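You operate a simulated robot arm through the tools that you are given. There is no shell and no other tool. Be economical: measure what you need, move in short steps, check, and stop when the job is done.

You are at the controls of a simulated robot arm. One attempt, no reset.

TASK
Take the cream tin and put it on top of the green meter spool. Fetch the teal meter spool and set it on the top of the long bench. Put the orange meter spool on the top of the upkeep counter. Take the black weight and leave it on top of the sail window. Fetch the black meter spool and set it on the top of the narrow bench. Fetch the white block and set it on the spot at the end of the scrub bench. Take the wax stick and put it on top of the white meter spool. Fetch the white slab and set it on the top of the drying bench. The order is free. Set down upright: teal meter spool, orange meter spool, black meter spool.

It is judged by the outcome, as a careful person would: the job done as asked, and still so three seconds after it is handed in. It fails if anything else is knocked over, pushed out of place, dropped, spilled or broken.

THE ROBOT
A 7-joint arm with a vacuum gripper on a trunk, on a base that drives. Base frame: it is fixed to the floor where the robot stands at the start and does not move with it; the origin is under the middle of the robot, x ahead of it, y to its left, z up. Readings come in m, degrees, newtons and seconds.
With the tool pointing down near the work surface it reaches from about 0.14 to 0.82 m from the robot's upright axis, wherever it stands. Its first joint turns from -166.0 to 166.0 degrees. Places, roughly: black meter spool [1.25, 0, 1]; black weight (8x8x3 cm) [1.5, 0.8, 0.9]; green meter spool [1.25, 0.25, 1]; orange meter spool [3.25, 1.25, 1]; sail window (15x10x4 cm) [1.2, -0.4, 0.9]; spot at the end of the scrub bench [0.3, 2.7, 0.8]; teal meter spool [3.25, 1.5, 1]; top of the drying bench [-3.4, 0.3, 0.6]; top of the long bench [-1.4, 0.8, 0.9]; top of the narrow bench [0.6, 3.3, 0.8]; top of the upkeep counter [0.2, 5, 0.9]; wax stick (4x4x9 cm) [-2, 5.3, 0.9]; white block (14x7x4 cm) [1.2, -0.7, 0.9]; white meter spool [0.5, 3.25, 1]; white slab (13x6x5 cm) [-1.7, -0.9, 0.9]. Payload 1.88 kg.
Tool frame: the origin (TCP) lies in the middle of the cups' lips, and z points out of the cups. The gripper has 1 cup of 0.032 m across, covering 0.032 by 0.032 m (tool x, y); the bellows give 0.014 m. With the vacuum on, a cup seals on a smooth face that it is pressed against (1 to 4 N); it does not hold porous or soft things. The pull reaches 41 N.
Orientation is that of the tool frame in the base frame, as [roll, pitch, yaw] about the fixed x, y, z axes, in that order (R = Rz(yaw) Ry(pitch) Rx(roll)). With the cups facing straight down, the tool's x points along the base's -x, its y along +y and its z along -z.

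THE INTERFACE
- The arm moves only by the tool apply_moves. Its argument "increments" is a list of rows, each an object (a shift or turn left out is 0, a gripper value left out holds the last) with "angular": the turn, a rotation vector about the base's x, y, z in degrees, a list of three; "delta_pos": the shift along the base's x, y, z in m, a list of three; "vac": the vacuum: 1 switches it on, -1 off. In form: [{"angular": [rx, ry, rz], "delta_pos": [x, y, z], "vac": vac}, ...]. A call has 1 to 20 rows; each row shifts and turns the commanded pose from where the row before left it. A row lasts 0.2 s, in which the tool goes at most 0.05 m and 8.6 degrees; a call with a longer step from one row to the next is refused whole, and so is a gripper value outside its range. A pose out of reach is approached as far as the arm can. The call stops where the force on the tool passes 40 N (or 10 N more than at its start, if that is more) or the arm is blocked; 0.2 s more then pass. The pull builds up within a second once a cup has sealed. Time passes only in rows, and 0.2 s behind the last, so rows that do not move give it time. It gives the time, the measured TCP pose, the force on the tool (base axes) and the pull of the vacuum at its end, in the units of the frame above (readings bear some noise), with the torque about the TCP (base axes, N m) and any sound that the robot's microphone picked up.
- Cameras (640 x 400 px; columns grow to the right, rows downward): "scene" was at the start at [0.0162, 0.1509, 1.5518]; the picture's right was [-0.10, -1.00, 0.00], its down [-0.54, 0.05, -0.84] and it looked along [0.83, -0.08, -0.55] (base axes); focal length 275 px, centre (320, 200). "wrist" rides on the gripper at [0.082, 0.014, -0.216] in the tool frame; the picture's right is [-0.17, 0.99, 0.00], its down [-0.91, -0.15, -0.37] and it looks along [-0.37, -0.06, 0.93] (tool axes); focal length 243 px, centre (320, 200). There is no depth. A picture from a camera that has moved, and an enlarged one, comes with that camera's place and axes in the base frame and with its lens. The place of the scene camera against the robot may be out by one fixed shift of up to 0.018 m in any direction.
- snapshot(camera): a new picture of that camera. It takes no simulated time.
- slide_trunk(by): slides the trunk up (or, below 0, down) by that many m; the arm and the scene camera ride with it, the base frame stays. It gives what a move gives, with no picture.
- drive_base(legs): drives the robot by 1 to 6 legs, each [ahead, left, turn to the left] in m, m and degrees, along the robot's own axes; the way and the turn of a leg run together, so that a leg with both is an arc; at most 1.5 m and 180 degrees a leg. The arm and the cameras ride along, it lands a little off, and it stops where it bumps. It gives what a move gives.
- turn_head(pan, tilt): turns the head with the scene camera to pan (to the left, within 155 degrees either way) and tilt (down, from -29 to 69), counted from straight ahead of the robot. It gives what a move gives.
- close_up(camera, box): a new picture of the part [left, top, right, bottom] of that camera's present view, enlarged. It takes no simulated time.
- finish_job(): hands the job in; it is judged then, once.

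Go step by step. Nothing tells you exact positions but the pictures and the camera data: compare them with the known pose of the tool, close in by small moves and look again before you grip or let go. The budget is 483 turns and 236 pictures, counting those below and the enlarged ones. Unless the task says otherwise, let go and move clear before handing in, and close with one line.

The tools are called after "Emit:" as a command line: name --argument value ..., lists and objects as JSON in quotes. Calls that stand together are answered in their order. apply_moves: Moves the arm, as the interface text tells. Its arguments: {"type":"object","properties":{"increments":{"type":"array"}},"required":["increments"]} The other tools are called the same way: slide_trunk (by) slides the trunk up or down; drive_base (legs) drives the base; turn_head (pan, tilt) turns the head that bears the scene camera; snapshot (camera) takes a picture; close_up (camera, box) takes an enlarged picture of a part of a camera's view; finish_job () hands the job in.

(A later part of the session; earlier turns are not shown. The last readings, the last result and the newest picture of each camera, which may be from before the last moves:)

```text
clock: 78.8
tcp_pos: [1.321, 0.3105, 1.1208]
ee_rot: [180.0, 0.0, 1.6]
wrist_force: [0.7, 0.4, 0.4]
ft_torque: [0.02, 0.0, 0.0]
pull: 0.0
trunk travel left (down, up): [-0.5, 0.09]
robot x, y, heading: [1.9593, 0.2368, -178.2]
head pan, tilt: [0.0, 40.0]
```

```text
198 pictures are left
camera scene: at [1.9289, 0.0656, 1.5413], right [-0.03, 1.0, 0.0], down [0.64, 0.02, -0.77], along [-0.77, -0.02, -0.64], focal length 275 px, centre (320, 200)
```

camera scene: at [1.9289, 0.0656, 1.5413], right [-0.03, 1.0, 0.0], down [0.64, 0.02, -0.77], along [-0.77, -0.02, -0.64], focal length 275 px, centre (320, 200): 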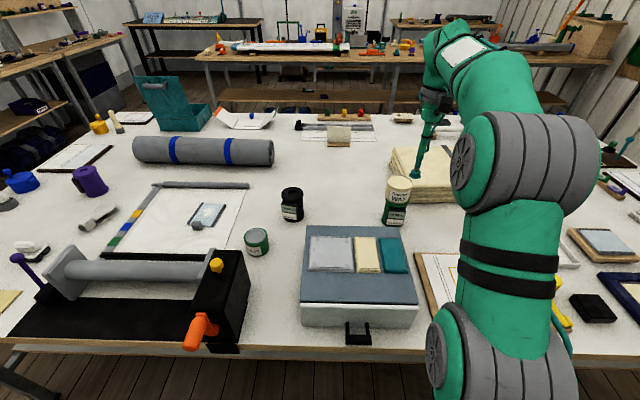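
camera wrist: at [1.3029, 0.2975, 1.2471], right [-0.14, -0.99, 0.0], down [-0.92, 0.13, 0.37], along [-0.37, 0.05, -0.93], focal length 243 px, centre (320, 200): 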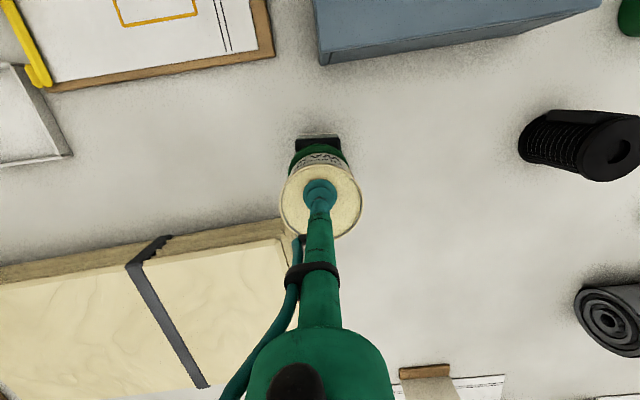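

The tin rests upright on the green spool. Next the black weight near (1.5, 0.8): I retract the arm and drive toward it.

Emit:
apply_moves --increments '[{"delta_pos": [0.045, 0, 0.01]}, {"delta_pos": [0.045, 0, 0.01]}, {"delta_pos": [0.045, 0, 0.01]}, {"delta_pos": [0.045, 0, 0.01]}]'

Emit:
drive_base --legs '[[-0.05, 0, 0], [0, -0.5, 0]]'

Emit:
snapshot --camera "wrist"

Emit:
snapshot --camera "scene"

```text
clock: 79.8
tcp_pos: [1.5023, 0.3103, 1.161]
ee_rot: [-179.9, -0.1, 1.6]
wrist_force: [-0.1, 0.7, -0.4]
ft_torque: [-0.01, -0.04, 0.0]
pull: 0.1
trunk travel left (down, up): [-0.5, 0.09]
robot x, y, heading: [1.9585, 0.2323, -178.5]
head pan, tilt: [0.0, 40.0]
```

```text
clock: 83.2
tcp_pos: [1.5375, 0.8135, 1.162]
ee_rot: [-180.0, -0.1, 1.3]
wrist_force: [0.2, 0.4, 0.0]
ft_torque: [0.03, 0.01, 0.02]
pull: 0.1
trunk travel left (down, up): [-0.5, 0.09]
robot x, y, heading: [1.9952, 0.737, -178.4]
head pan, tilt: [0.0, 40.0]
```

```text
197 pictures are left
camera wrist: at [1.6205, 0.8013, 1.3786], right [-0.14, -0.99, 0.0], down [-0.92, 0.13, 0.37], along [-0.37, 0.05, -0.93], focal length 243 px, centre (320, 200)
```

wrist: 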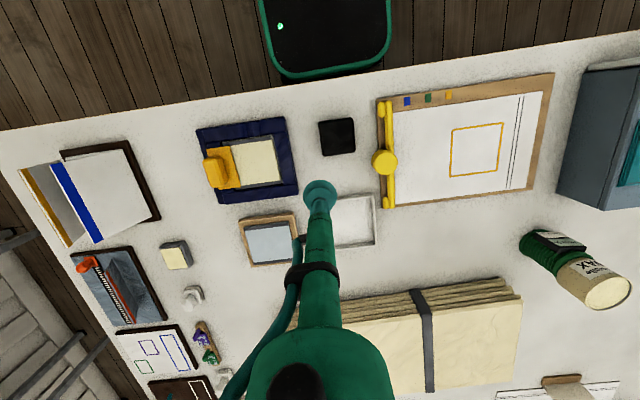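

```text
196 pictures are left
camera scene: at [1.964, 0.5691, 1.5413], right [-0.03, 1.0, 0.0], down [0.64, 0.02, -0.77], along [-0.77, -0.02, -0.64], focal length 275 px, centre (320, 200)
```

scene: 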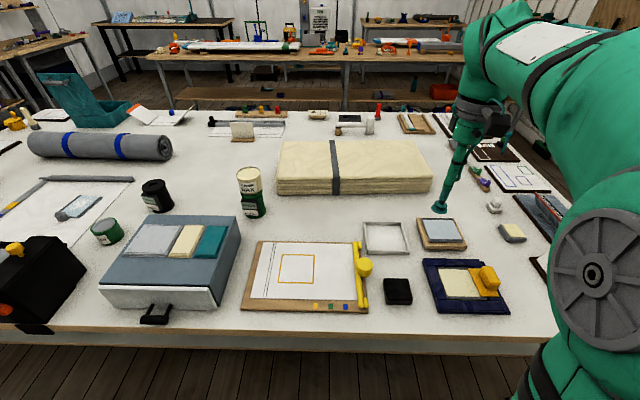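

The black weight is at about (1.552, 0.776). I move the tool over it.

Emit:
apply_moves --increments '[{"delta_pos": [0.007, -0.019, -0.04]}, {"delta_pos": [0.007, -0.019, -0.04]}, {"delta_pos": [0, 0, -0.045]}, {"delta_pos": [0, 0, -0.045]}, {"delta_pos": [0, 0, -0.03], "vac": 1}, {}]'

Emit:
close_up --camera "wrist" --box '[240, 130, 400, 230]'

```text
clock: 84.6
tcp_pos: [1.5506, 0.7771, 0.9588]
ee_rot: [180.0, 0.0, 1.5]
wrist_force: [-0.1, 1.3, 0.1]
ft_torque: [0.01, 0.0, 0.01]
pull: 0.0
trunk travel left (down, up): [-0.5, 0.09]
robot x, y, heading: [1.9987, 0.7381, -178.6]
head pan, tilt: [0.0, 40.0]
```

```text
4.00 times, centred on (320, 180) of wrist
camera zoom: at [1.6337, 0.7636, 1.1763], right [-0.14, -0.99, 0.0], down [-0.92, 0.13, 0.37], along [-0.37, 0.05, -0.93], focal length 970 px, centre (320, 280)
```

zoom: 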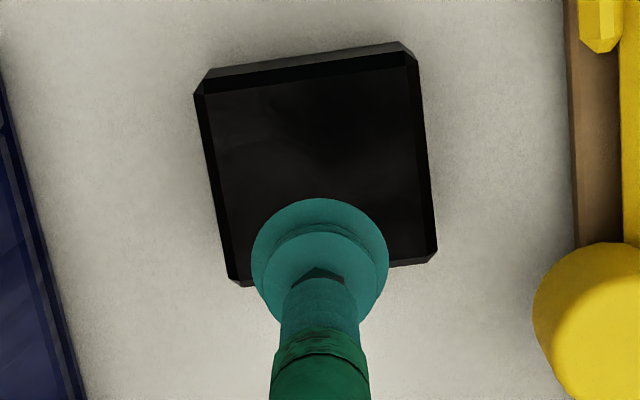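

The weight's centre is directly under the cup. I descend.

Emit:
apply_moves --increments '[{"delta_pos": [0.001, -0.002, -0.04]}, {"delta_pos": [0, 0, -0.02]}, {"delta_pos": [0, 0, -0.008]}, {"delta_pos": [0, 0, -0.004]}, {}]'

```text
clock: 85.8
tcp_pos: [1.5527, 0.7756, 0.8888]
ee_rot: [179.9, -0.2, 1.3]
wrist_force: [-0.8, 0.5, -0.1]
ft_torque: [0.01, 0.02, 0.03]
pull: 0.0
trunk travel left (down, up): [-0.5, 0.09]
robot x, y, heading: [1.9948, 0.7375, -178.5]
head pan, tilt: [0.0, 40.0]
```

Emit:
apply_moves --increments '[{"delta_pos": [0, 0, -0.004]}, {"delta_pos": [0, 0, -0.003]}, {"delta_pos": [0, 0, -0.003]}, {"delta_pos": [0, 0, -0.002]}]'

```text
clock: 86.8
tcp_pos: [1.5523, 0.7749, 0.8802]
ee_rot: [180.0, 0.1, 1.4]
wrist_force: [7.3, -2.1, 19.3]
ft_torque: [0.0, -0.02, -0.04]
pull: 40.7
trunk travel left (down, up): [-0.5, 0.09]
robot x, y, heading: [1.9957, 0.7329, -178.4]
head pan, tilt: [0.0, 40.0]
```

Sealed. I lift the weight and carry it toward the sail window at y≈-0.4, keeping high.

Emit:
apply_moves --increments '[{"delta_pos": [0, 0, 0.02]}, {"delta_pos": [0, 0, 0.05]}, {"delta_pos": [0, 0, 0.05]}, {"delta_pos": [0, 0, 0.05]}, {"delta_pos": [0, 0, 0.05]}, {"delta_pos": [0, 0, 0.05]}, {"delta_pos": [0.02, 0, 0.045]}, {"delta_pos": [0.02, 0, 0.045]}]'

Emit:
drive_base --legs '[[0, 0.55, 0], [0, 0.5, 0]]'

Emit:
snapshot --camera "scene"

Emit:
snapshot --camera "wrist"

```text
clock: 88.6
tcp_pos: [1.5953, 0.7737, 1.2415]
ee_rot: [179.9, 0.0, 1.5]
wrist_force: [-1.2, 0.8, -3.2]
ft_torque: [0.0, 0.01, -0.01]
pull: 41.0
trunk travel left (down, up): [-0.5, 0.09]
robot x, y, heading: [1.9955, 0.7399, -178.4]
head pan, tilt: [0.0, 40.0]
```

```text
clock: 94.3
tcp_pos: [1.6186, -0.2752, 1.2412]
ee_rot: [-180.0, -0.1, 0.9]
wrist_force: [0.6, -0.2, -4.2]
ft_torque: [0.0, 0.01, -0.01]
pull: 41.1
trunk travel left (down, up): [-0.5, 0.09]
robot x, y, heading: [2.0247, -0.3165, -179.1]
head pan, tilt: [0.0, 40.0]
```

```text
194 pictures are left
camera scene: at [1.9861, -0.4842, 1.5413], right [-0.02, 1.0, 0.0], down [0.64, 0.01, -0.77], along [-0.77, -0.01, -0.64], focal length 275 px, centre (320, 200)
```

scene: 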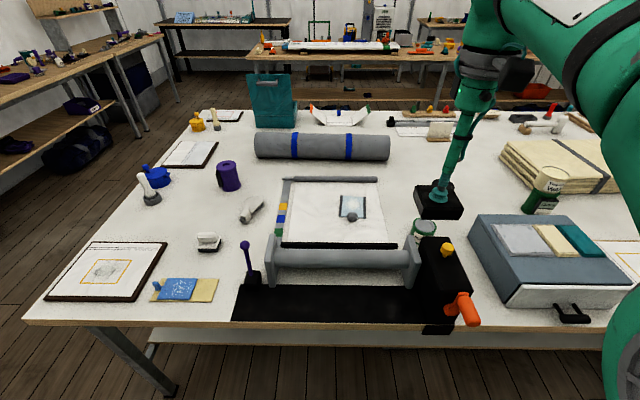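

```text
193 pictures are left
camera wrist: at [1.7007, -0.2894, 1.4575], right [-0.15, -0.99, 0.0], down [-0.92, 0.14, 0.37], along [-0.37, 0.06, -0.93], focal length 243 px, centre (320, 200)
```

wrist: 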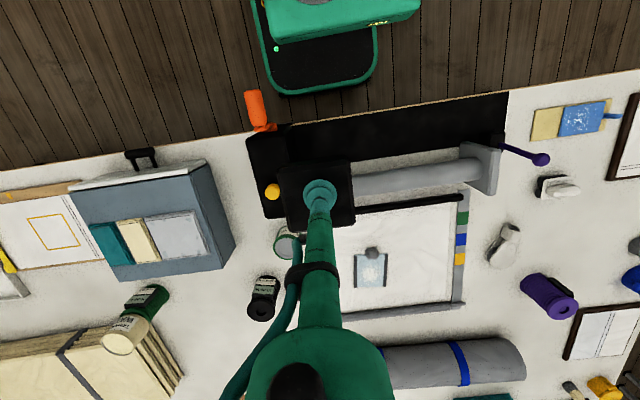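

Emit:
close_up --camera "scene" --box '[270, 170, 430, 260]'

Emit:
close_up --camera "scene" --box '[130, 160, 290, 260]'

Emit:
close_up --camera "wrist" --box '[320, 220, 420, 310]'

```text
4.00 times, centred on (350, 215) of scene
camera zoom: at [1.9861, -0.4842, 1.5413], right [-0.02, 1.0, 0.0], down [0.64, 0.01, -0.77], along [-0.77, -0.01, -0.64], focal length 1099 px, centre (200, 140)
```

zoom: 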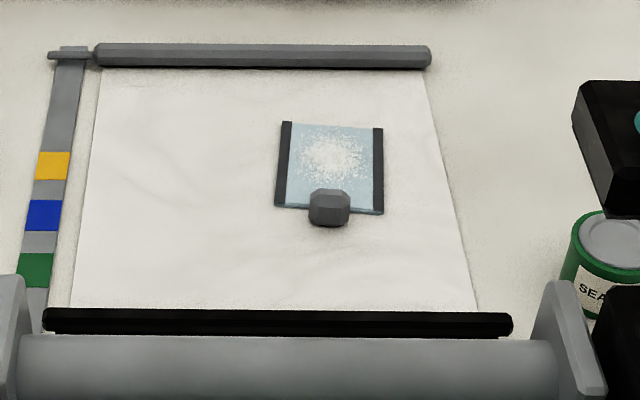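

```text
4.00 times, centred on (210, 210) of scene
camera zoom: at [1.9861, -0.4842, 1.5413], right [-0.02, 1.0, 0.0], down [0.64, 0.01, -0.77], along [-0.77, -0.01, -0.64], focal length 1099 px, centre (760, 160)
```

zoom: 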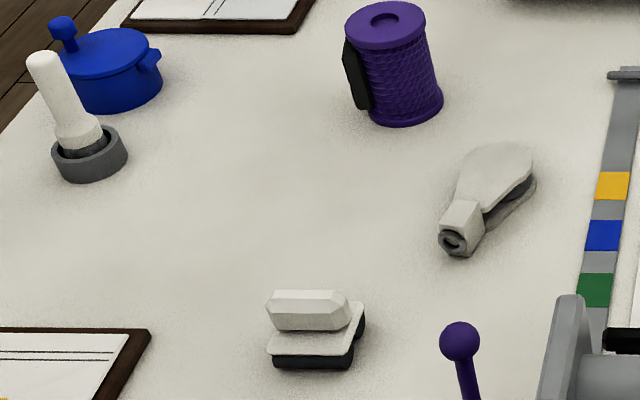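

```text
4.44 times, centred on (370, 265) of wrist
camera zoom: at [1.7007, -0.2894, 1.4575], right [-0.15, -0.99, 0.0], down [-0.92, 0.14, 0.37], along [-0.37, 0.06, -0.93], focal length 1078 px, centre (98, -89)
```

zoom: 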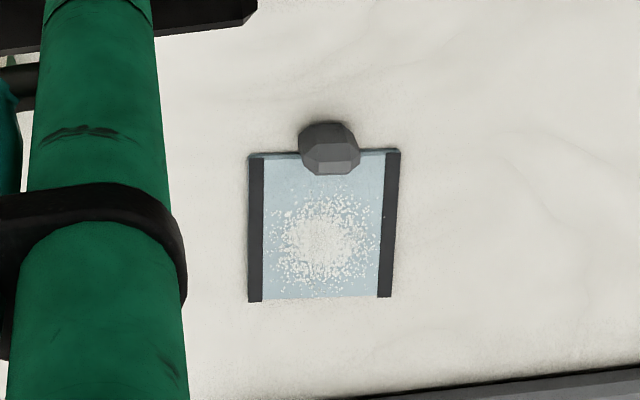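

The sail window is the small blue pane with dark side bars and a knob on its near edge; its free area centres near (1.205, -0.367). I drive a little closer and bring the weight over.

Emit:
drive_base --legs '[[0.065, 0, 0]]'

Emit:
apply_moves --increments '[{"delta_pos": [-0.045, -0.01, 0]}, {"delta_pos": [-0.045, -0.01, 0]}, {"delta_pos": [-0.045, -0.01, -0.01]}, {"delta_pos": [-0.04, -0.01, -0.02]}, {"delta_pos": [-0.04, -0.01, -0.02]}, {"delta_pos": [-0.04, -0.01, -0.03]}, {"delta_pos": [-0.03, -0.01, -0.03]}, {"delta_pos": [-0.02, -0.01, -0.04]}, {"delta_pos": [-0.02, 0, -0.01]}, {}]'

Emit:
snapshot --camera "wrist"

Emit:
snapshot --camera "scene"

```text
clock: 95.3
tcp_pos: [1.5512, -0.2775, 1.2396]
ee_rot: [179.9, -0.1, 0.9]
wrist_force: [0.4, -0.7, -3.4]
ft_torque: [0.03, -0.01, 0.0]
pull: 40.4
trunk travel left (down, up): [-0.5, 0.09]
robot x, y, heading: [1.9579, -0.3188, -178.8]
head pan, tilt: [0.0, 40.0]
```

```text
refused: row 6 steps farther than a row can; nothing moved
```

```text
189 pictures are left
camera wrist: at [1.6342, -0.2904, 1.4571], right [-0.15, -0.99, 0.0], down [-0.92, 0.14, 0.37], along [-0.37, 0.06, -0.93], focal length 243 px, centre (320, 200)
```

wrist: 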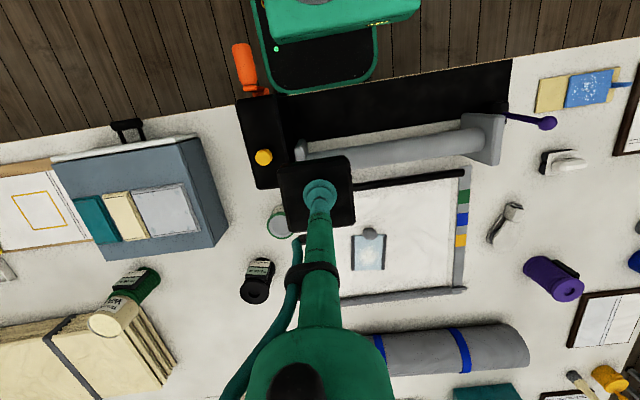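

```text
188 pictures are left
camera scene: at [1.92, -0.4852, 1.5413], right [-0.02, 1.0, 0.0], down [0.64, 0.01, -0.77], along [-0.77, -0.01, -0.64], focal length 275 px, centre (320, 200)
```

scene: 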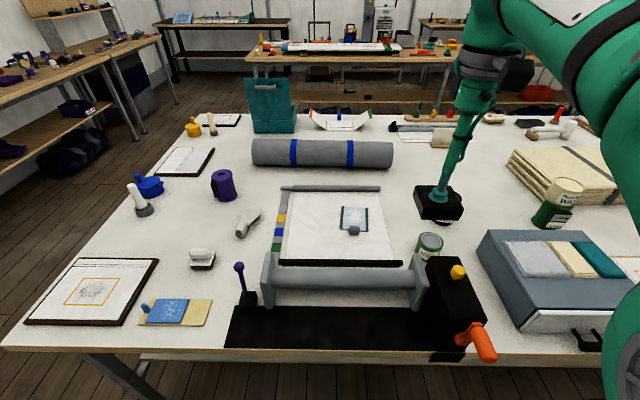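

One row was too long; I resend with shorter steps.

Emit:
apply_moves --increments '[{"delta_pos": [-0.045, -0.01, 0]}, {"delta_pos": [-0.045, -0.01, 0]}, {"delta_pos": [-0.045, -0.01, -0.01]}, {"delta_pos": [-0.04, -0.01, -0.02]}, {"delta_pos": [-0.04, -0.01, -0.02]}, {"delta_pos": [-0.04, -0.01, -0.02]}, {"delta_pos": [-0.035, -0.01, -0.03]}, {"delta_pos": [-0.025, -0.01, -0.04]}, {"delta_pos": [-0.02, -0.009, -0.04]}, {"delta_pos": [-0.011, 0, -0.04]}, {}]'

Emit:
close_up --camera "wrist" --box '[240, 100, 400, 240]'

Emit:
close_up --camera "scene" --box '[270, 150, 430, 250]'

```text
clock: 97.8
tcp_pos: [1.2027, -0.3639, 1.019]
ee_rot: [179.9, -0.1, 0.9]
wrist_force: [-0.2, 0.2, -3.5]
ft_torque: [-0.02, -0.01, -0.02]
pull: 40.4
trunk travel left (down, up): [-0.5, 0.09]
robot x, y, heading: [1.9521, -0.3193, -179.0]
head pan, tilt: [0.0, 40.0]
```

```text
2.86 times, centred on (320, 170) of wrist
camera zoom: at [1.2867, -0.3787, 1.2357], right [-0.15, -0.99, 0.0], down [-0.92, 0.14, 0.37], along [-0.37, 0.06, -0.93], focal length 693 px, centre (320, 286)
```

zoom: 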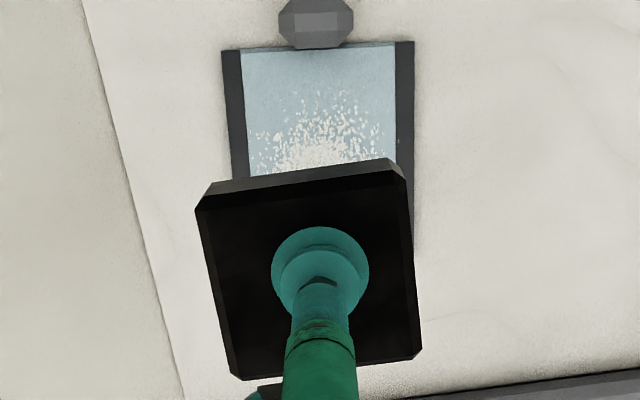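

```text
4.00 times, centred on (350, 200) of scene
camera zoom: at [1.9201, -0.4853, 1.5413], right [-0.02, 1.0, 0.0], down [0.64, 0.01, -0.77], along [-0.77, -0.01, -0.64], focal length 1099 px, centre (200, 200)
```

zoom: 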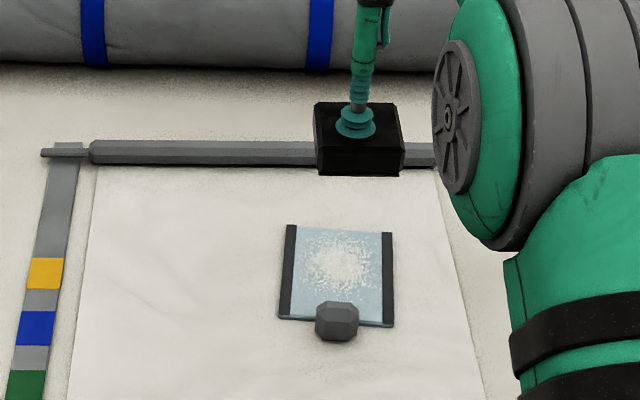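

The weight will land centred on the pane, clear of the knob (near edge at x≈1.266). I lower to just above.

Emit:
apply_moves --increments '[{"delta_pos": [0.004, -0.004, -0.04]}, {"delta_pos": [0, 0, -0.04]}, {"delta_pos": [0, 0, -0.03]}, {}]'

Emit:
close_up --camera "scene" --box '[270, 150, 430, 250]'

Emit:
close_up --camera "wrist" --box '[240, 100, 400, 240]'

```text
clock: 98.8
tcp_pos: [1.2098, -0.3691, 0.9073]
ee_rot: [179.9, 0.0, 0.8]
wrist_force: [0.2, 0.2, -3.9]
ft_torque: [0.01, -0.02, -0.04]
pull: 40.7
trunk travel left (down, up): [-0.5, 0.09]
robot x, y, heading: [1.9548, -0.3197, -179.0]
head pan, tilt: [0.0, 40.0]
```

```text
4.00 times, centred on (350, 200) of scene
camera zoom: at [1.9201, -0.4853, 1.5413], right [-0.02, 1.0, 0.0], down [0.64, 0.01, -0.77], along [-0.77, -0.01, -0.64], focal length 1099 px, centre (200, 200)
```

zoom: 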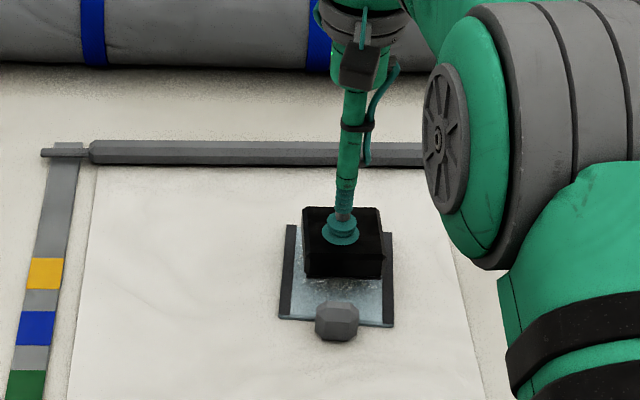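

```text
2.86 times, centred on (320, 170) of wrist
camera zoom: at [1.2926, -0.3824, 1.1248], right [-0.15, -0.99, 0.0], down [-0.92, 0.14, 0.37], along [-0.37, 0.06, -0.93], focal length 693 px, centre (320, 286)
```

zoom: 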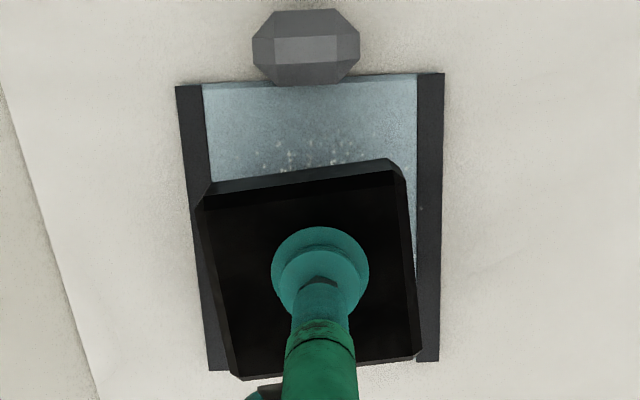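

Well centred. I lower to contact.

Emit:
apply_moves --increments '[{"delta_pos": [0.002, 0, -0.01]}, {"delta_pos": [0, 0, -0.006]}, {"delta_pos": [0, 0, -0.003]}, {}]'

```text
clock: 99.8
tcp_pos: [1.212, -0.3696, 0.8904]
ee_rot: [179.9, -0.2, 0.9]
wrist_force: [0.2, 0.2, -4.0]
ft_torque: [-0.01, 0.0, 0.01]
pull: 40.5
trunk travel left (down, up): [-0.5, 0.09]
robot x, y, heading: [1.9548, -0.3177, -179.1]
head pan, tilt: [0.0, 40.0]
```

Emit:
apply_moves --increments '[{"delta_pos": [0, 0, -0.002]}, {"delta_pos": [0, 0, -0.002]}, {"delta_pos": [0, 0, -0.002]}, {}]'

```text
clock: 100.8
tcp_pos: [1.2124, -0.3703, 0.8884]
ee_rot: [179.9, 0.1, 0.9]
wrist_force: [-1.0, -0.3, 11.1]
ft_torque: [0.07, -0.02, -0.03]
pull: 40.7
trunk travel left (down, up): [-0.5, 0.09]
robot x, y, heading: [1.951, -0.3181, -179.2]
head pan, tilt: [0.0, 40.0]
```

Contact. Release and rise.

Emit:
apply_moves --increments '[{"vac": -1}, {}, {}, {"delta_pos": [0, 0, 0.003]}, {}, {"delta_pos": [0, 0, 0.01]}, {"delta_pos": [0, 0, 0.04]}, {"delta_pos": [0, 0, 0.05]}, {"delta_pos": [0, 0, 0.05]}]'

Emit:
close_up --camera "wrist" --box '[220, 80, 420, 240]'

Emit:
snapshot --camera "wrist"

```text
clock: 102.8
tcp_pos: [1.2139, -0.3694, 1.0378]
ee_rot: [180.0, -0.2, 0.9]
wrist_force: [0.5, 1.2, 0.5]
ft_torque: [-0.02, -0.02, -0.01]
pull: 0.0
trunk travel left (down, up): [-0.5, 0.09]
robot x, y, heading: [1.9551, -0.312, -179.0]
head pan, tilt: [0.0, 40.0]
```

```text
2.50 times, centred on (320, 160) of wrist
camera zoom: at [1.2964, -0.3828, 1.2551], right [-0.15, -0.99, 0.0], down [-0.92, 0.14, 0.37], along [-0.37, 0.06, -0.93], focal length 606 px, centre (320, 300)
```

zoom: 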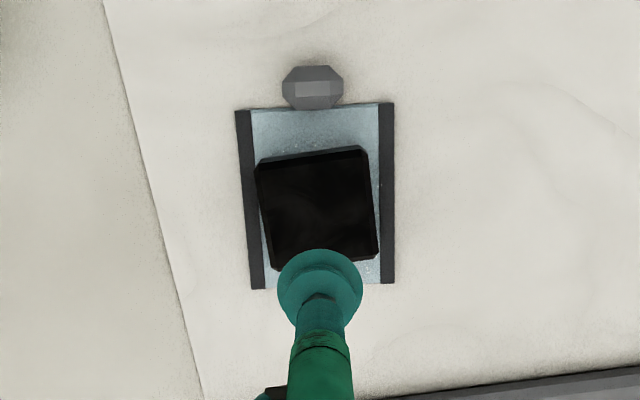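

```text
182 pictures are left
camera wrist: at [1.2964, -0.3828, 1.2551], right [-0.15, -0.99, 0.0], down [-0.92, 0.14, 0.37], along [-0.37, 0.06, -0.93], focal length 243 px, centre (320, 200)
```

wrist: 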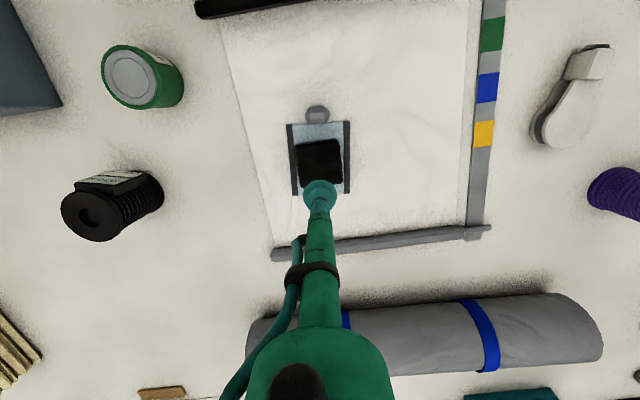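

The weight lies on the pane. Next the white block (a pulley block) at about (1.235, -0.735): I lift, and drive 0.37 m further along.

Emit:
apply_moves --increments '[{"delta_pos": [0.04, 0, 0.03]}, {"delta_pos": [0.04, 0, 0.03]}, {"delta_pos": [0.04, 0, 0.02]}, {"delta_pos": [0.045, 0, 0]}, {"delta_pos": [0.045, 0, 0]}]'

Emit:
drive_base --legs '[[-0.03, 0.36, 0]]'

Emit:
snapshot --camera "wrist"

Emit:
snapshot --camera "scene"

```text
clock: 104.0
tcp_pos: [1.4225, -0.3691, 1.1172]
ee_rot: [180.0, -0.1, 0.9]
wrist_force: [0.2, 0.6, 0.0]
ft_torque: [-0.02, -0.01, 0.01]
pull: 0.1
trunk travel left (down, up): [-0.5, 0.09]
robot x, y, heading: [1.9559, -0.3163, -179.0]
head pan, tilt: [0.0, 40.0]
```

```text
clock: 106.3
tcp_pos: [1.4577, -0.7318, 1.1176]
ee_rot: [-179.9, -0.2, 1.0]
wrist_force: [0.6, 0.1, 0.2]
ft_torque: [-0.01, 0.02, -0.03]
pull: 0.1
trunk travel left (down, up): [-0.5, 0.09]
robot x, y, heading: [1.9966, -0.6781, -179.2]
head pan, tilt: [0.0, 40.0]
```

```text
181 pictures are left
camera wrist: at [1.5407, -0.7445, 1.3337], right [-0.15, -0.99, 0.0], down [-0.92, 0.14, 0.37], along [-0.37, 0.06, -0.93], focal length 243 px, centre (320, 200)
```

wrist: 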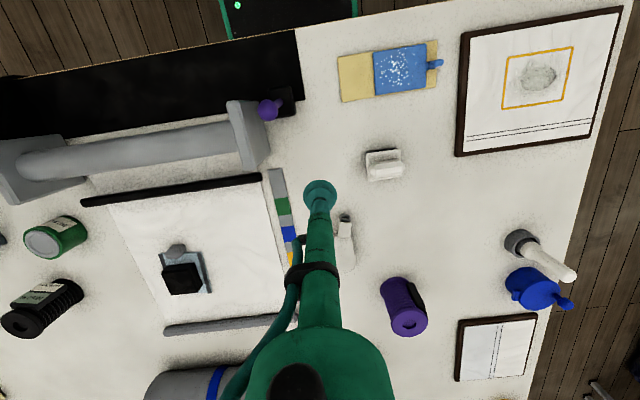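

```text
180 pictures are left
camera scene: at [1.9565, -0.8457, 1.5413], right [-0.02, 1.0, 0.0], down [0.64, 0.01, -0.77], along [-0.77, -0.01, -0.64], focal length 275 px, centre (320, 200)
```

scene: 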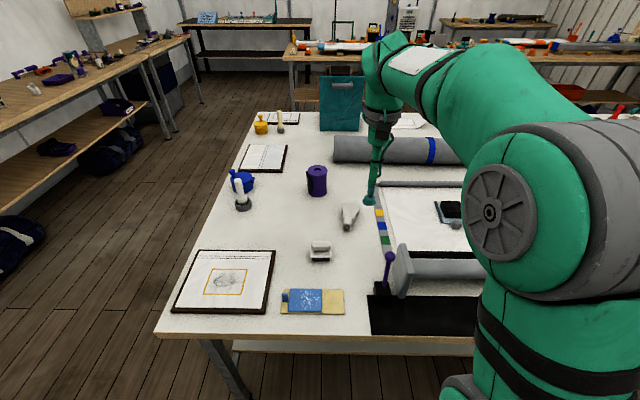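

I close in over the block for a detailed look.

Emit:
apply_moves --increments '[{"delta_pos": [-0.045, 0, -0.01]}, {"delta_pos": [-0.045, 0, -0.01]}, {"delta_pos": [-0.045, 0, -0.01]}, {"delta_pos": [-0.045, 0, -0.01]}, {"delta_pos": [-0.035, 0, -0.03]}, {"delta_pos": [0, 0, -0.04]}, {}]'

Emit:
close_up --camera "wrist" --box '[240, 80, 420, 240]'

Emit:
close_up --camera "scene" --box '[300, 170, 400, 240]'

```text
clock: 107.9
tcp_pos: [1.2425, -0.7288, 1.0068]
ee_rot: [180.0, 0.0, 0.9]
wrist_force: [-0.5, -0.6, 0.0]
ft_torque: [0.01, -0.01, 0.0]
pull: 0.0
trunk travel left (down, up): [-0.5, 0.09]
robot x, y, heading: [1.9902, -0.6749, -179.2]
head pan, tilt: [0.0, 40.0]
```

```text
2.50 times, centred on (330, 160) of wrist
camera zoom: at [1.3246, -0.7424, 1.2246], right [-0.15, -0.99, 0.0], down [-0.92, 0.14, 0.37], along [-0.37, 0.06, -0.93], focal length 606 px, centre (295, 300)
```

zoom: 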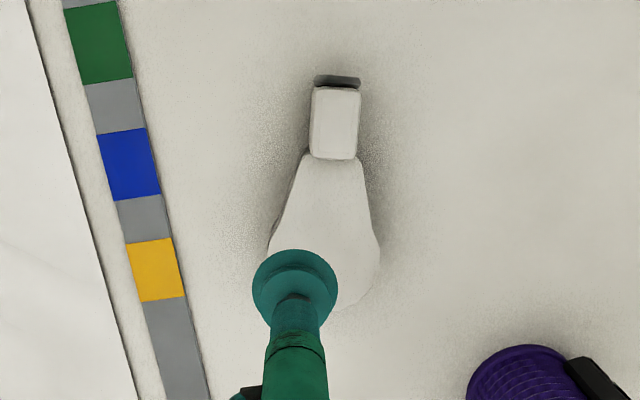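

```text
5.71 times, centred on (350, 205) of scene
camera zoom: at [1.9566, -0.8457, 1.5413], right [-0.02, 1.0, 0.0], down [0.64, 0.01, -0.77], along [-0.77, -0.01, -0.64], focal length 1570 px, centre (149, 171)
```

zoom: 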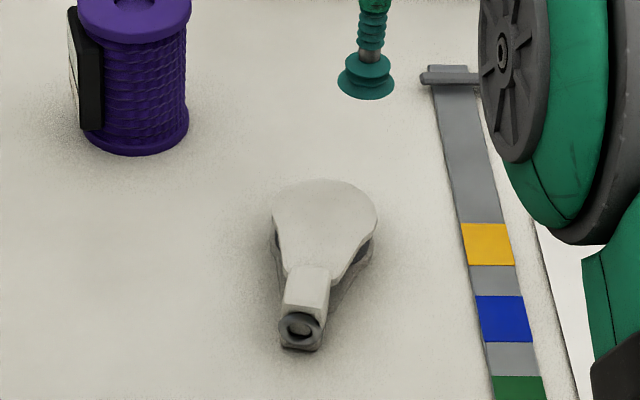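

The block's flat cheek centres near (1.238, -0.746). I align and descend with the vacuum on.

Emit:
apply_moves --increments '[{"delta_pos": [-0.003, -0.017, -0.03], "vac": 1}, {"delta_pos": [0, 0, -0.04]}, {"delta_pos": [0, 0, -0.025]}, {}]'

Emit:
close_up --camera "wrist" --box '[240, 100, 400, 240]'

```text
clock: 108.9
tcp_pos: [1.2381, -0.7468, 0.9122]
ee_rot: [-180.0, -0.1, 1.0]
wrist_force: [-1.1, 0.4, -0.1]
ft_torque: [0.03, -0.02, 0.0]
pull: 0.1
trunk travel left (down, up): [-0.5, 0.09]
robot x, y, heading: [1.9912, -0.6727, -178.8]
head pan, tilt: [0.0, 40.0]
```

```text
2.86 times, centred on (320, 170) of wrist
camera zoom: at [1.3217, -0.7605, 1.1288], right [-0.15, -0.99, 0.0], down [-0.92, 0.14, 0.37], along [-0.37, 0.06, -0.93], focal length 693 px, centre (320, 286)
```

zoom: 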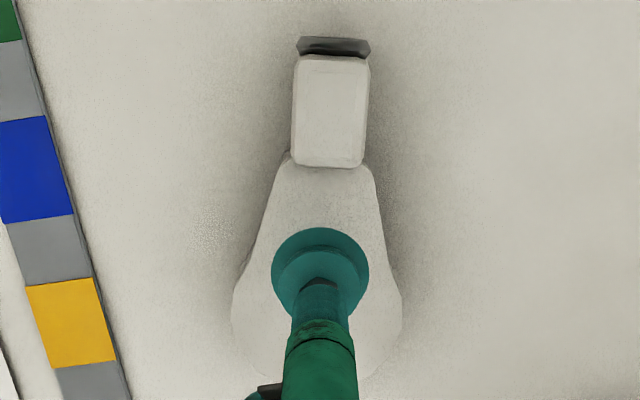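

Aligned; I shift 4 mm toward the wide end and press gently.

Emit:
apply_moves --increments '[{"delta_pos": [-0.005, 0, -0.012]}, {"delta_pos": [0, 0, -0.006]}, {"delta_pos": [0, 0, -0.003]}, {"delta_pos": [0, 0, -0.003]}, {}]'

```text
clock: 110.1
tcp_pos: [1.2348, -0.7487, 0.8874]
ee_rot: [-179.9, -0.1, 1.0]
wrist_force: [0.2, 0.5, -0.2]
ft_torque: [0.01, -0.03, 0.01]
pull: 0.1
trunk travel left (down, up): [-0.5, 0.09]
robot x, y, heading: [1.989, -0.6763, -179.0]
head pan, tilt: [0.0, 40.0]
```

Emit:
apply_moves --increments '[{"delta_pos": [0, 0, -0.003]}, {"delta_pos": [0, 0, -0.003]}, {"delta_pos": [0, 0, -0.003]}, {}]'

```text
clock: 111.1
tcp_pos: [1.2348, -0.7488, 0.8812]
ee_rot: [179.9, 0.0, 1.0]
wrist_force: [1.6, -0.4, 6.8]
ft_torque: [0.01, -0.01, -0.09]
pull: 40.7
trunk travel left (down, up): [-0.5, 0.09]
robot x, y, heading: [1.9896, -0.6767, -179.1]
head pan, tilt: [0.0, 40.0]
```

Sealed. I lift, retract and drive back up the aisle to the left end.

Emit:
apply_moves --increments '[{"delta_pos": [0, 0, 0.02]}, {"delta_pos": [0, 0, 0.04]}, {"delta_pos": [0, 0, 0.045]}, {"delta_pos": [0.02, 0, 0.045]}, {"delta_pos": [0.04, 0, 0.03]}, {"delta_pos": [0.04, 0.005, 0.03]}, {"delta_pos": [0.04, 0.005, 0.03]}, {"delta_pos": [0.04, 0.01, 0.03]}, {"delta_pos": [0.04, 0.01, 0.03]}, {"delta_pos": [0.04, 0.01, 0.02]}, {"delta_pos": [0.04, 0.01, 0.0]}, {"delta_pos": [0.04, 0.01, 0.0]}]'

Emit:
snapshot --camera "wrist"

Emit:
drive_base --legs '[[-0.18, 0, 0], [0, -1.35, 0], [0, -1.36, 0]]'

```text
refused: row 6 steps farther than a row can; nothing moved
```

```text
176 pictures are left
camera wrist: at [1.3174, -0.762, 1.0968], right [-0.15, -0.99, 0.0], down [-0.92, 0.14, 0.37], along [-0.37, 0.06, -0.93], focal length 243 px, centre (320, 200)
```

wrist: 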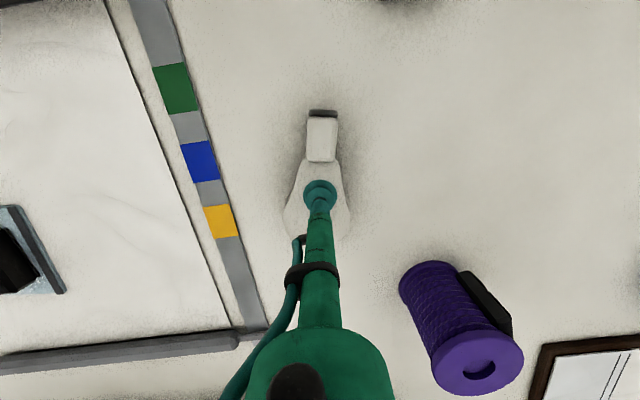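

```text
clock: 114.0
tcp_pos: [1.4141, -0.6216, 0.8778]
ee_rot: [179.3, -0.5, 0.6]
wrist_force: [-0.1, -2.5, -0.1]
ft_torque: [-0.02, 0.0, -0.03]
pull: 0.1
trunk travel left (down, up): [-0.5, 0.09]
robot x, y, heading: [2.1685, -0.5455, -179.6]
head pan, tilt: [0.0, 40.0]
stopped in leg 2: the force on the tool passed its limit (the readings are from after the stop); the commanded pose is now the measured one
```

The lift was refused but the drive ran, so the block was dragged and lost. I must see the damage before doing anything else.

Emit:
snapshot --camera "wrist"

Emit:
snapshot --camera "scene"

```text
175 pictures are left
camera wrist: at [1.4951, -0.6335, 1.0949], right [-0.15, -0.99, 0.01], down [-0.92, 0.15, 0.37], along [-0.36, 0.05, -0.93], focal length 243 px, centre (320, 200)
```

wrist: 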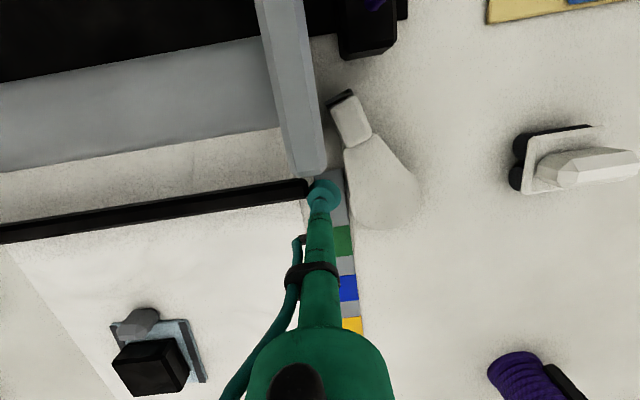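

```text
174 pictures are left
camera scene: at [2.1334, -0.7146, 1.5413], right [-0.01, 1.0, 0.0], down [0.64, 0.01, -0.77], along [-0.77, -0.01, -0.64], focal length 275 px, centre (320, 200)
```

scene: 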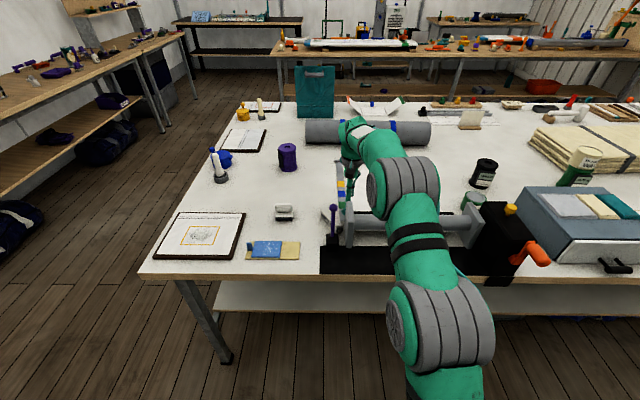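

The block slid flat on the table to the roller's post; nothing else appears displaced. I raise the tool straight up and look.

Emit:
apply_moves --increments '[{"vac": -1, "delta_pos": [0, 0, 0.01]}, {"delta_pos": [0, 0, 0.04]}, {"delta_pos": [0, 0, 0.045]}, {"delta_pos": [0, 0, 0.045]}, {"delta_pos": [0, 0, 0.045]}]'

Emit:
snapshot --camera "wrist"

Emit:
snapshot --camera "scene"

```text
clock: 115.2
tcp_pos: [1.4135, -0.6221, 1.0623]
ee_rot: [179.0, -0.5, 0.6]
wrist_force: [0.2, -0.8, 1.2]
ft_torque: [-0.01, -0.02, -0.02]
pull: 0.1
trunk travel left (down, up): [-0.5, 0.09]
robot x, y, heading: [2.1664, -0.5485, -179.0]
head pan, tilt: [0.0, 40.0]
```

```text
173 pictures are left
camera wrist: at [1.4948, -0.6333, 1.2794], right [-0.15, -0.99, 0.01], down [-0.92, 0.15, 0.36], along [-0.36, 0.05, -0.93], focal length 243 px, centre (320, 200)
```

wrist: 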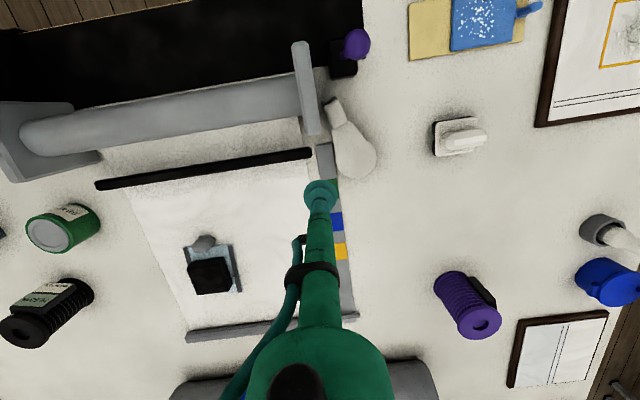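

```text
172 pictures are left
camera scene: at [2.1333, -0.7144, 1.5413], right [-0.01, 1.0, 0.0], down [0.64, 0.01, -0.77], along [-0.77, -0.01, -0.64], focal length 275 px, centre (320, 200)
```

scene: 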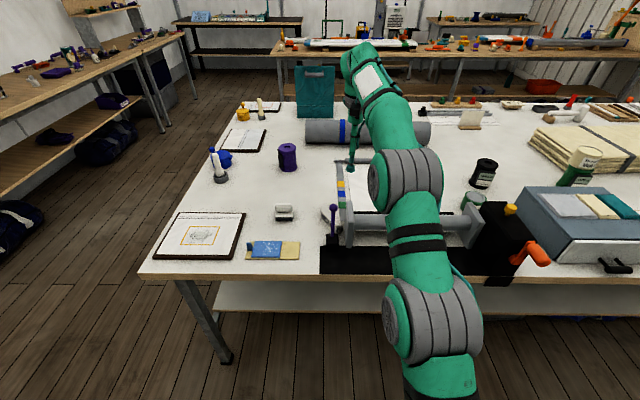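

Everything else looks in place; the block lies flat near (1.41, -0.686). I enlarge it to plan the regrip.

Emit:
apply_moves --increments '[{"delta_pos": [0, -0.03, -0.03]}, {"delta_pos": [0, -0.034, -0.03], "angular": [1, 0, 0]}, {}]'

Emit:
close_up --camera "wrist" --box '[240, 80, 400, 240]'

```text
clock: 116.0
tcp_pos: [1.4125, -0.6886, 1.003]
ee_rot: [-179.7, -0.4, 0.6]
wrist_force: [-0.4, -0.4, -0.8]
ft_torque: [0.0, -0.01, -0.02]
pull: 0.1
trunk travel left (down, up): [-0.5, 0.09]
robot x, y, heading: [2.17, -0.545, -179.3]
head pan, tilt: [0.0, 40.0]
```

```text
2.50 times, centred on (320, 160) of wrist
camera zoom: at [1.4939, -0.7026, 1.2203], right [-0.15, -0.99, -0.01], down [-0.92, 0.14, 0.37], along [-0.36, 0.06, -0.93], focal length 606 px, centre (320, 300)
```

zoom: 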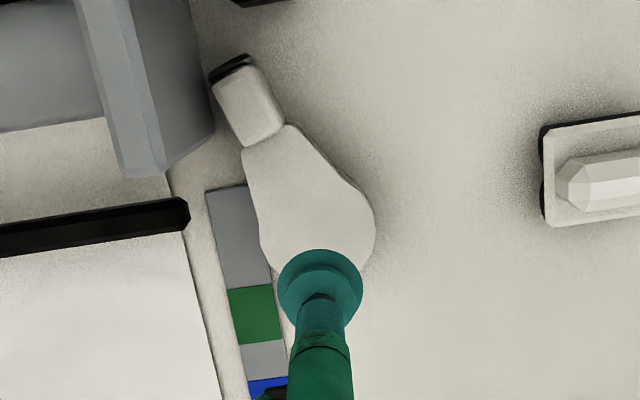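

I regrip on the wide cheek at (1.421, -0.683).

Emit:
apply_moves --increments '[{"delta_pos": [0.0085, 0.0055, -0.03], "vac": 1}, {"delta_pos": [0, 0, -0.04]}, {"delta_pos": [0, 0, -0.035]}, {"delta_pos": [0, 0, -0.008]}, {"delta_pos": [0, 0, -0.004]}, {"delta_pos": [0, 0, -0.002]}, {}]'

```text
clock: 117.7
tcp_pos: [1.4237, -0.6815, 0.8814]
ee_rot: [-179.9, -0.4, 0.6]
wrist_force: [-0.1, 0.0, 0.3]
ft_torque: [0.0, 0.01, 0.04]
pull: 40.8
trunk travel left (down, up): [-0.5, 0.09]
robot x, y, heading: [2.1672, -0.5434, -179.4]
head pan, tilt: [0.0, 40.0]
```

Sealed again. I lift straight up and check before driving.

Emit:
apply_moves --increments '[{"delta_pos": [0, 0, 0.02]}, {"delta_pos": [0, 0, 0.045]}, {"delta_pos": [0, 0, 0.045]}, {"delta_pos": [0, 0, 0.045]}, {"delta_pos": [0, 0, 0.045]}, {"delta_pos": [0, 0, 0.045]}, {"delta_pos": [0.02, 0, 0.04]}, {"delta_pos": [0.04, 0.01, 0.02]}, {"delta_pos": [0.045, 0.01, 0]}, {"delta_pos": [0.045, 0.01, 0]}, {"delta_pos": [0.045, 0.01, 0]}, {"delta_pos": [0.045, 0.01, 0]}, {"delta_pos": [0.045, 0.01, 0]}]'

Emit:
snapshot --camera "wrist"

Emit:
snapshot --camera "scene"

```text
clock: 120.5
tcp_pos: [1.7238, -0.6206, 1.1804]
ee_rot: [-179.7, -0.4, 0.6]
wrist_force: [0.3, -0.6, -0.6]
ft_torque: [-0.01, 0.01, 0.01]
pull: 40.7
out of reach, approached as far as the arm can: row 6
trunk travel left (down, up): [-0.5, 0.09]
robot x, y, heading: [2.1716, -0.5463, -179.4]
head pan, tilt: [0.0, 40.0]
```

```text
170 pictures are left
camera wrist: at [1.8044, -0.6354, 1.3975], right [-0.15, -0.99, 0.0], down [-0.92, 0.14, 0.37], along [-0.36, 0.06, -0.93], focal length 243 px, centre (320, 200)
```

wrist: 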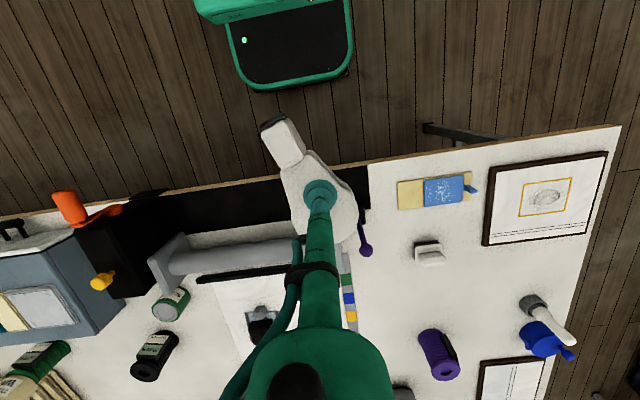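

```text
169 pictures are left
camera scene: at [2.1351, -0.7141, 1.5414], right [-0.01, 1.0, 0.0], down [0.64, 0.01, -0.77], along [-0.77, -0.01, -0.64], focal length 275 px, centre (320, 200)
```

scene: 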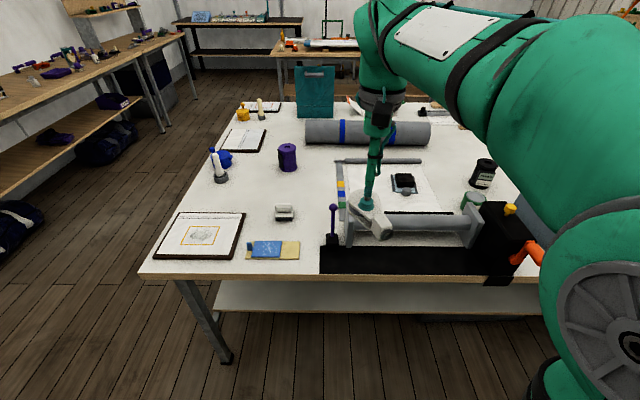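

Held. I raise a bit more for clearance.

Emit:
apply_moves --increments '[{"delta_pos": [0.02, 0, 0.03]}, {"delta_pos": [0.02, 0.0, 0.03]}, {"delta_pos": [0.02, 0.0, 0.03]}]'

```text
clock: 121.2
tcp_pos: [1.7836, -0.6184, 1.2714]
ee_rot: [-179.8, -0.4, 0.6]
wrist_force: [-0.7, -1.1, -2.9]
ft_torque: [-0.02, -0.02, -0.01]
pull: 40.6
trunk travel left (down, up): [-0.5, 0.09]
robot x, y, heading: [2.1671, -0.5428, -179.5]
head pan, tilt: [0.0, 40.0]
```

Now drive along the aisle to y≈2.03 and turn to face the left wall.

Emit:
drive_base --legs '[[0, -1.3, 0], [0, -1.25, 0], [0, 0, -90]]'

```text
clock: 137.5
tcp_pos: [2.0267, 2.3996, 1.2699]
ee_rot: [-179.8, -0.5, -88.1]
wrist_force: [-0.1, -0.1, -0.8]
ft_torque: [0.05, 0.01, 0.03]
pull: 40.7
trunk travel left (down, up): [-0.5, 0.09]
robot x, y, heading: [2.104, 2.0169, 92.0]
head pan, tilt: [0.0, 40.0]
```

Emit:
drive_base --legs '[[0, 0, -2], [0, 1.0, 0], [0, 0.72, 0]]'

Emit:
snapshot --camera "scene"

Emit:
snapshot --camera "wrist"

```text
clock: 146.5
tcp_pos: [0.3456, 2.3945, 1.2694]
ee_rot: [-179.7, -0.5, -90.0]
wrist_force: [0.3, 1.5, -2.9]
ft_torque: [0.01, 0.03, 0.01]
pull: 40.2
trunk travel left (down, up): [-0.5, 0.09]
robot x, y, heading: [0.411, 2.0088, 90.2]
head pan, tilt: [0.0, 40.0]
```

```text
168 pictures are left
camera scene: at [0.2371, 2.0281, 1.5413], right [1.0, 0.0, 0.0], down [0.0, -0.64, -0.77], along [0.0, 0.77, -0.64], focal length 275 px, centre (320, 200)
```

scene: 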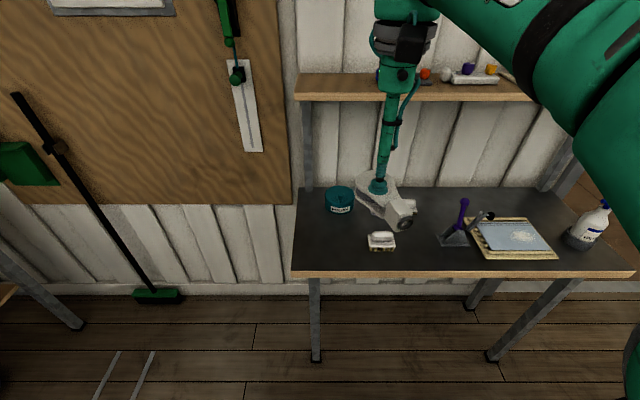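

```text
167 pictures are left
camera wrist: at [0.3321, 2.3137, 1.487], right [-0.99, 0.17, -0.01], down [0.15, 0.92, 0.37], along [0.07, 0.36, -0.93], focal length 243 px, centre (320, 200)
```

wrist: 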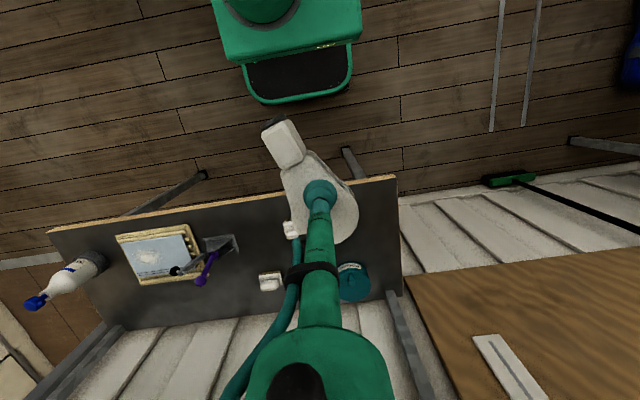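

The spot should be the free left end of the bench. I enlarge to see any marking.

Emit:
close_up --camera "scene" --box '[280, 170, 460, 290]'

Emit:
close_up --camera "wrist" --box '[230, 160, 420, 320]'

```text
3.33 times, centred on (370, 230) of scene
camera zoom: at [0.2371, 2.0281, 1.5413], right [1.0, 0.0, 0.0], down [0.0, -0.64, -0.77], along [0.0, 0.77, -0.64], focal length 916 px, centre (153, 100)
```

zoom: 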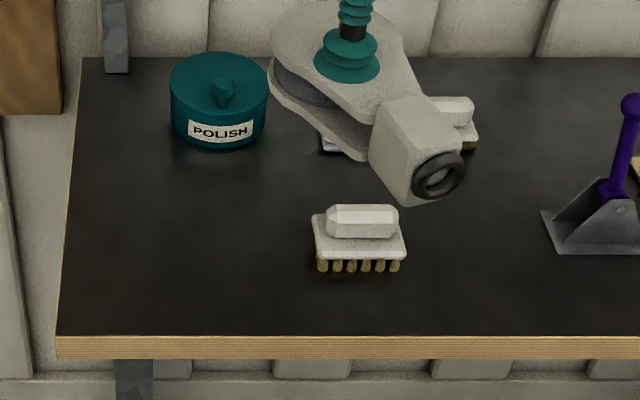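

```text
2.50 times, centred on (325, 240) of wrist
camera zoom: at [0.3321, 2.3137, 1.487], right [-0.99, 0.17, -0.01], down [0.15, 0.92, 0.37], along [0.07, 0.36, -0.93], focal length 606 px, centre (308, 100)
```

zoom: 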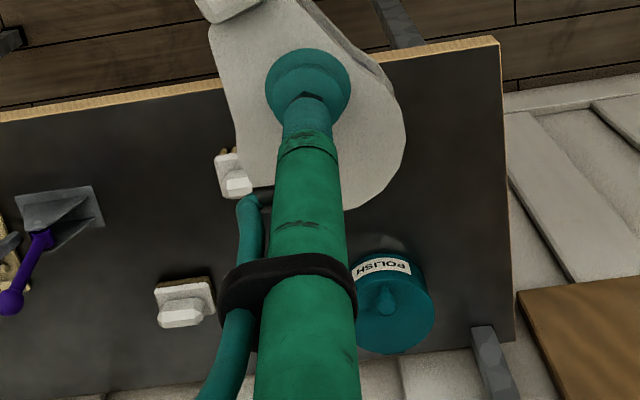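

No mark; the free area is x 0.16–0.40, y 2.55–2.81 beside the polish tin and brush. I'll set the block's middle at (0.28, 2.68). First drive 0.15 m closer.

Emit:
drive_base --legs '[[0.15, 0, 0]]'

```text
clock: 147.9
tcp_pos: [0.3449, 2.5444, 1.2688]
ee_rot: [-179.8, -0.5, -89.9]
wrist_force: [0.0, -0.4, -2.8]
ft_torque: [0.0, 0.04, 0.0]
pull: 40.9
trunk travel left (down, up): [-0.5, 0.09]
robot x, y, heading: [0.415, 2.1571, 89.9]
head pan, tilt: [0.0, 40.0]
```

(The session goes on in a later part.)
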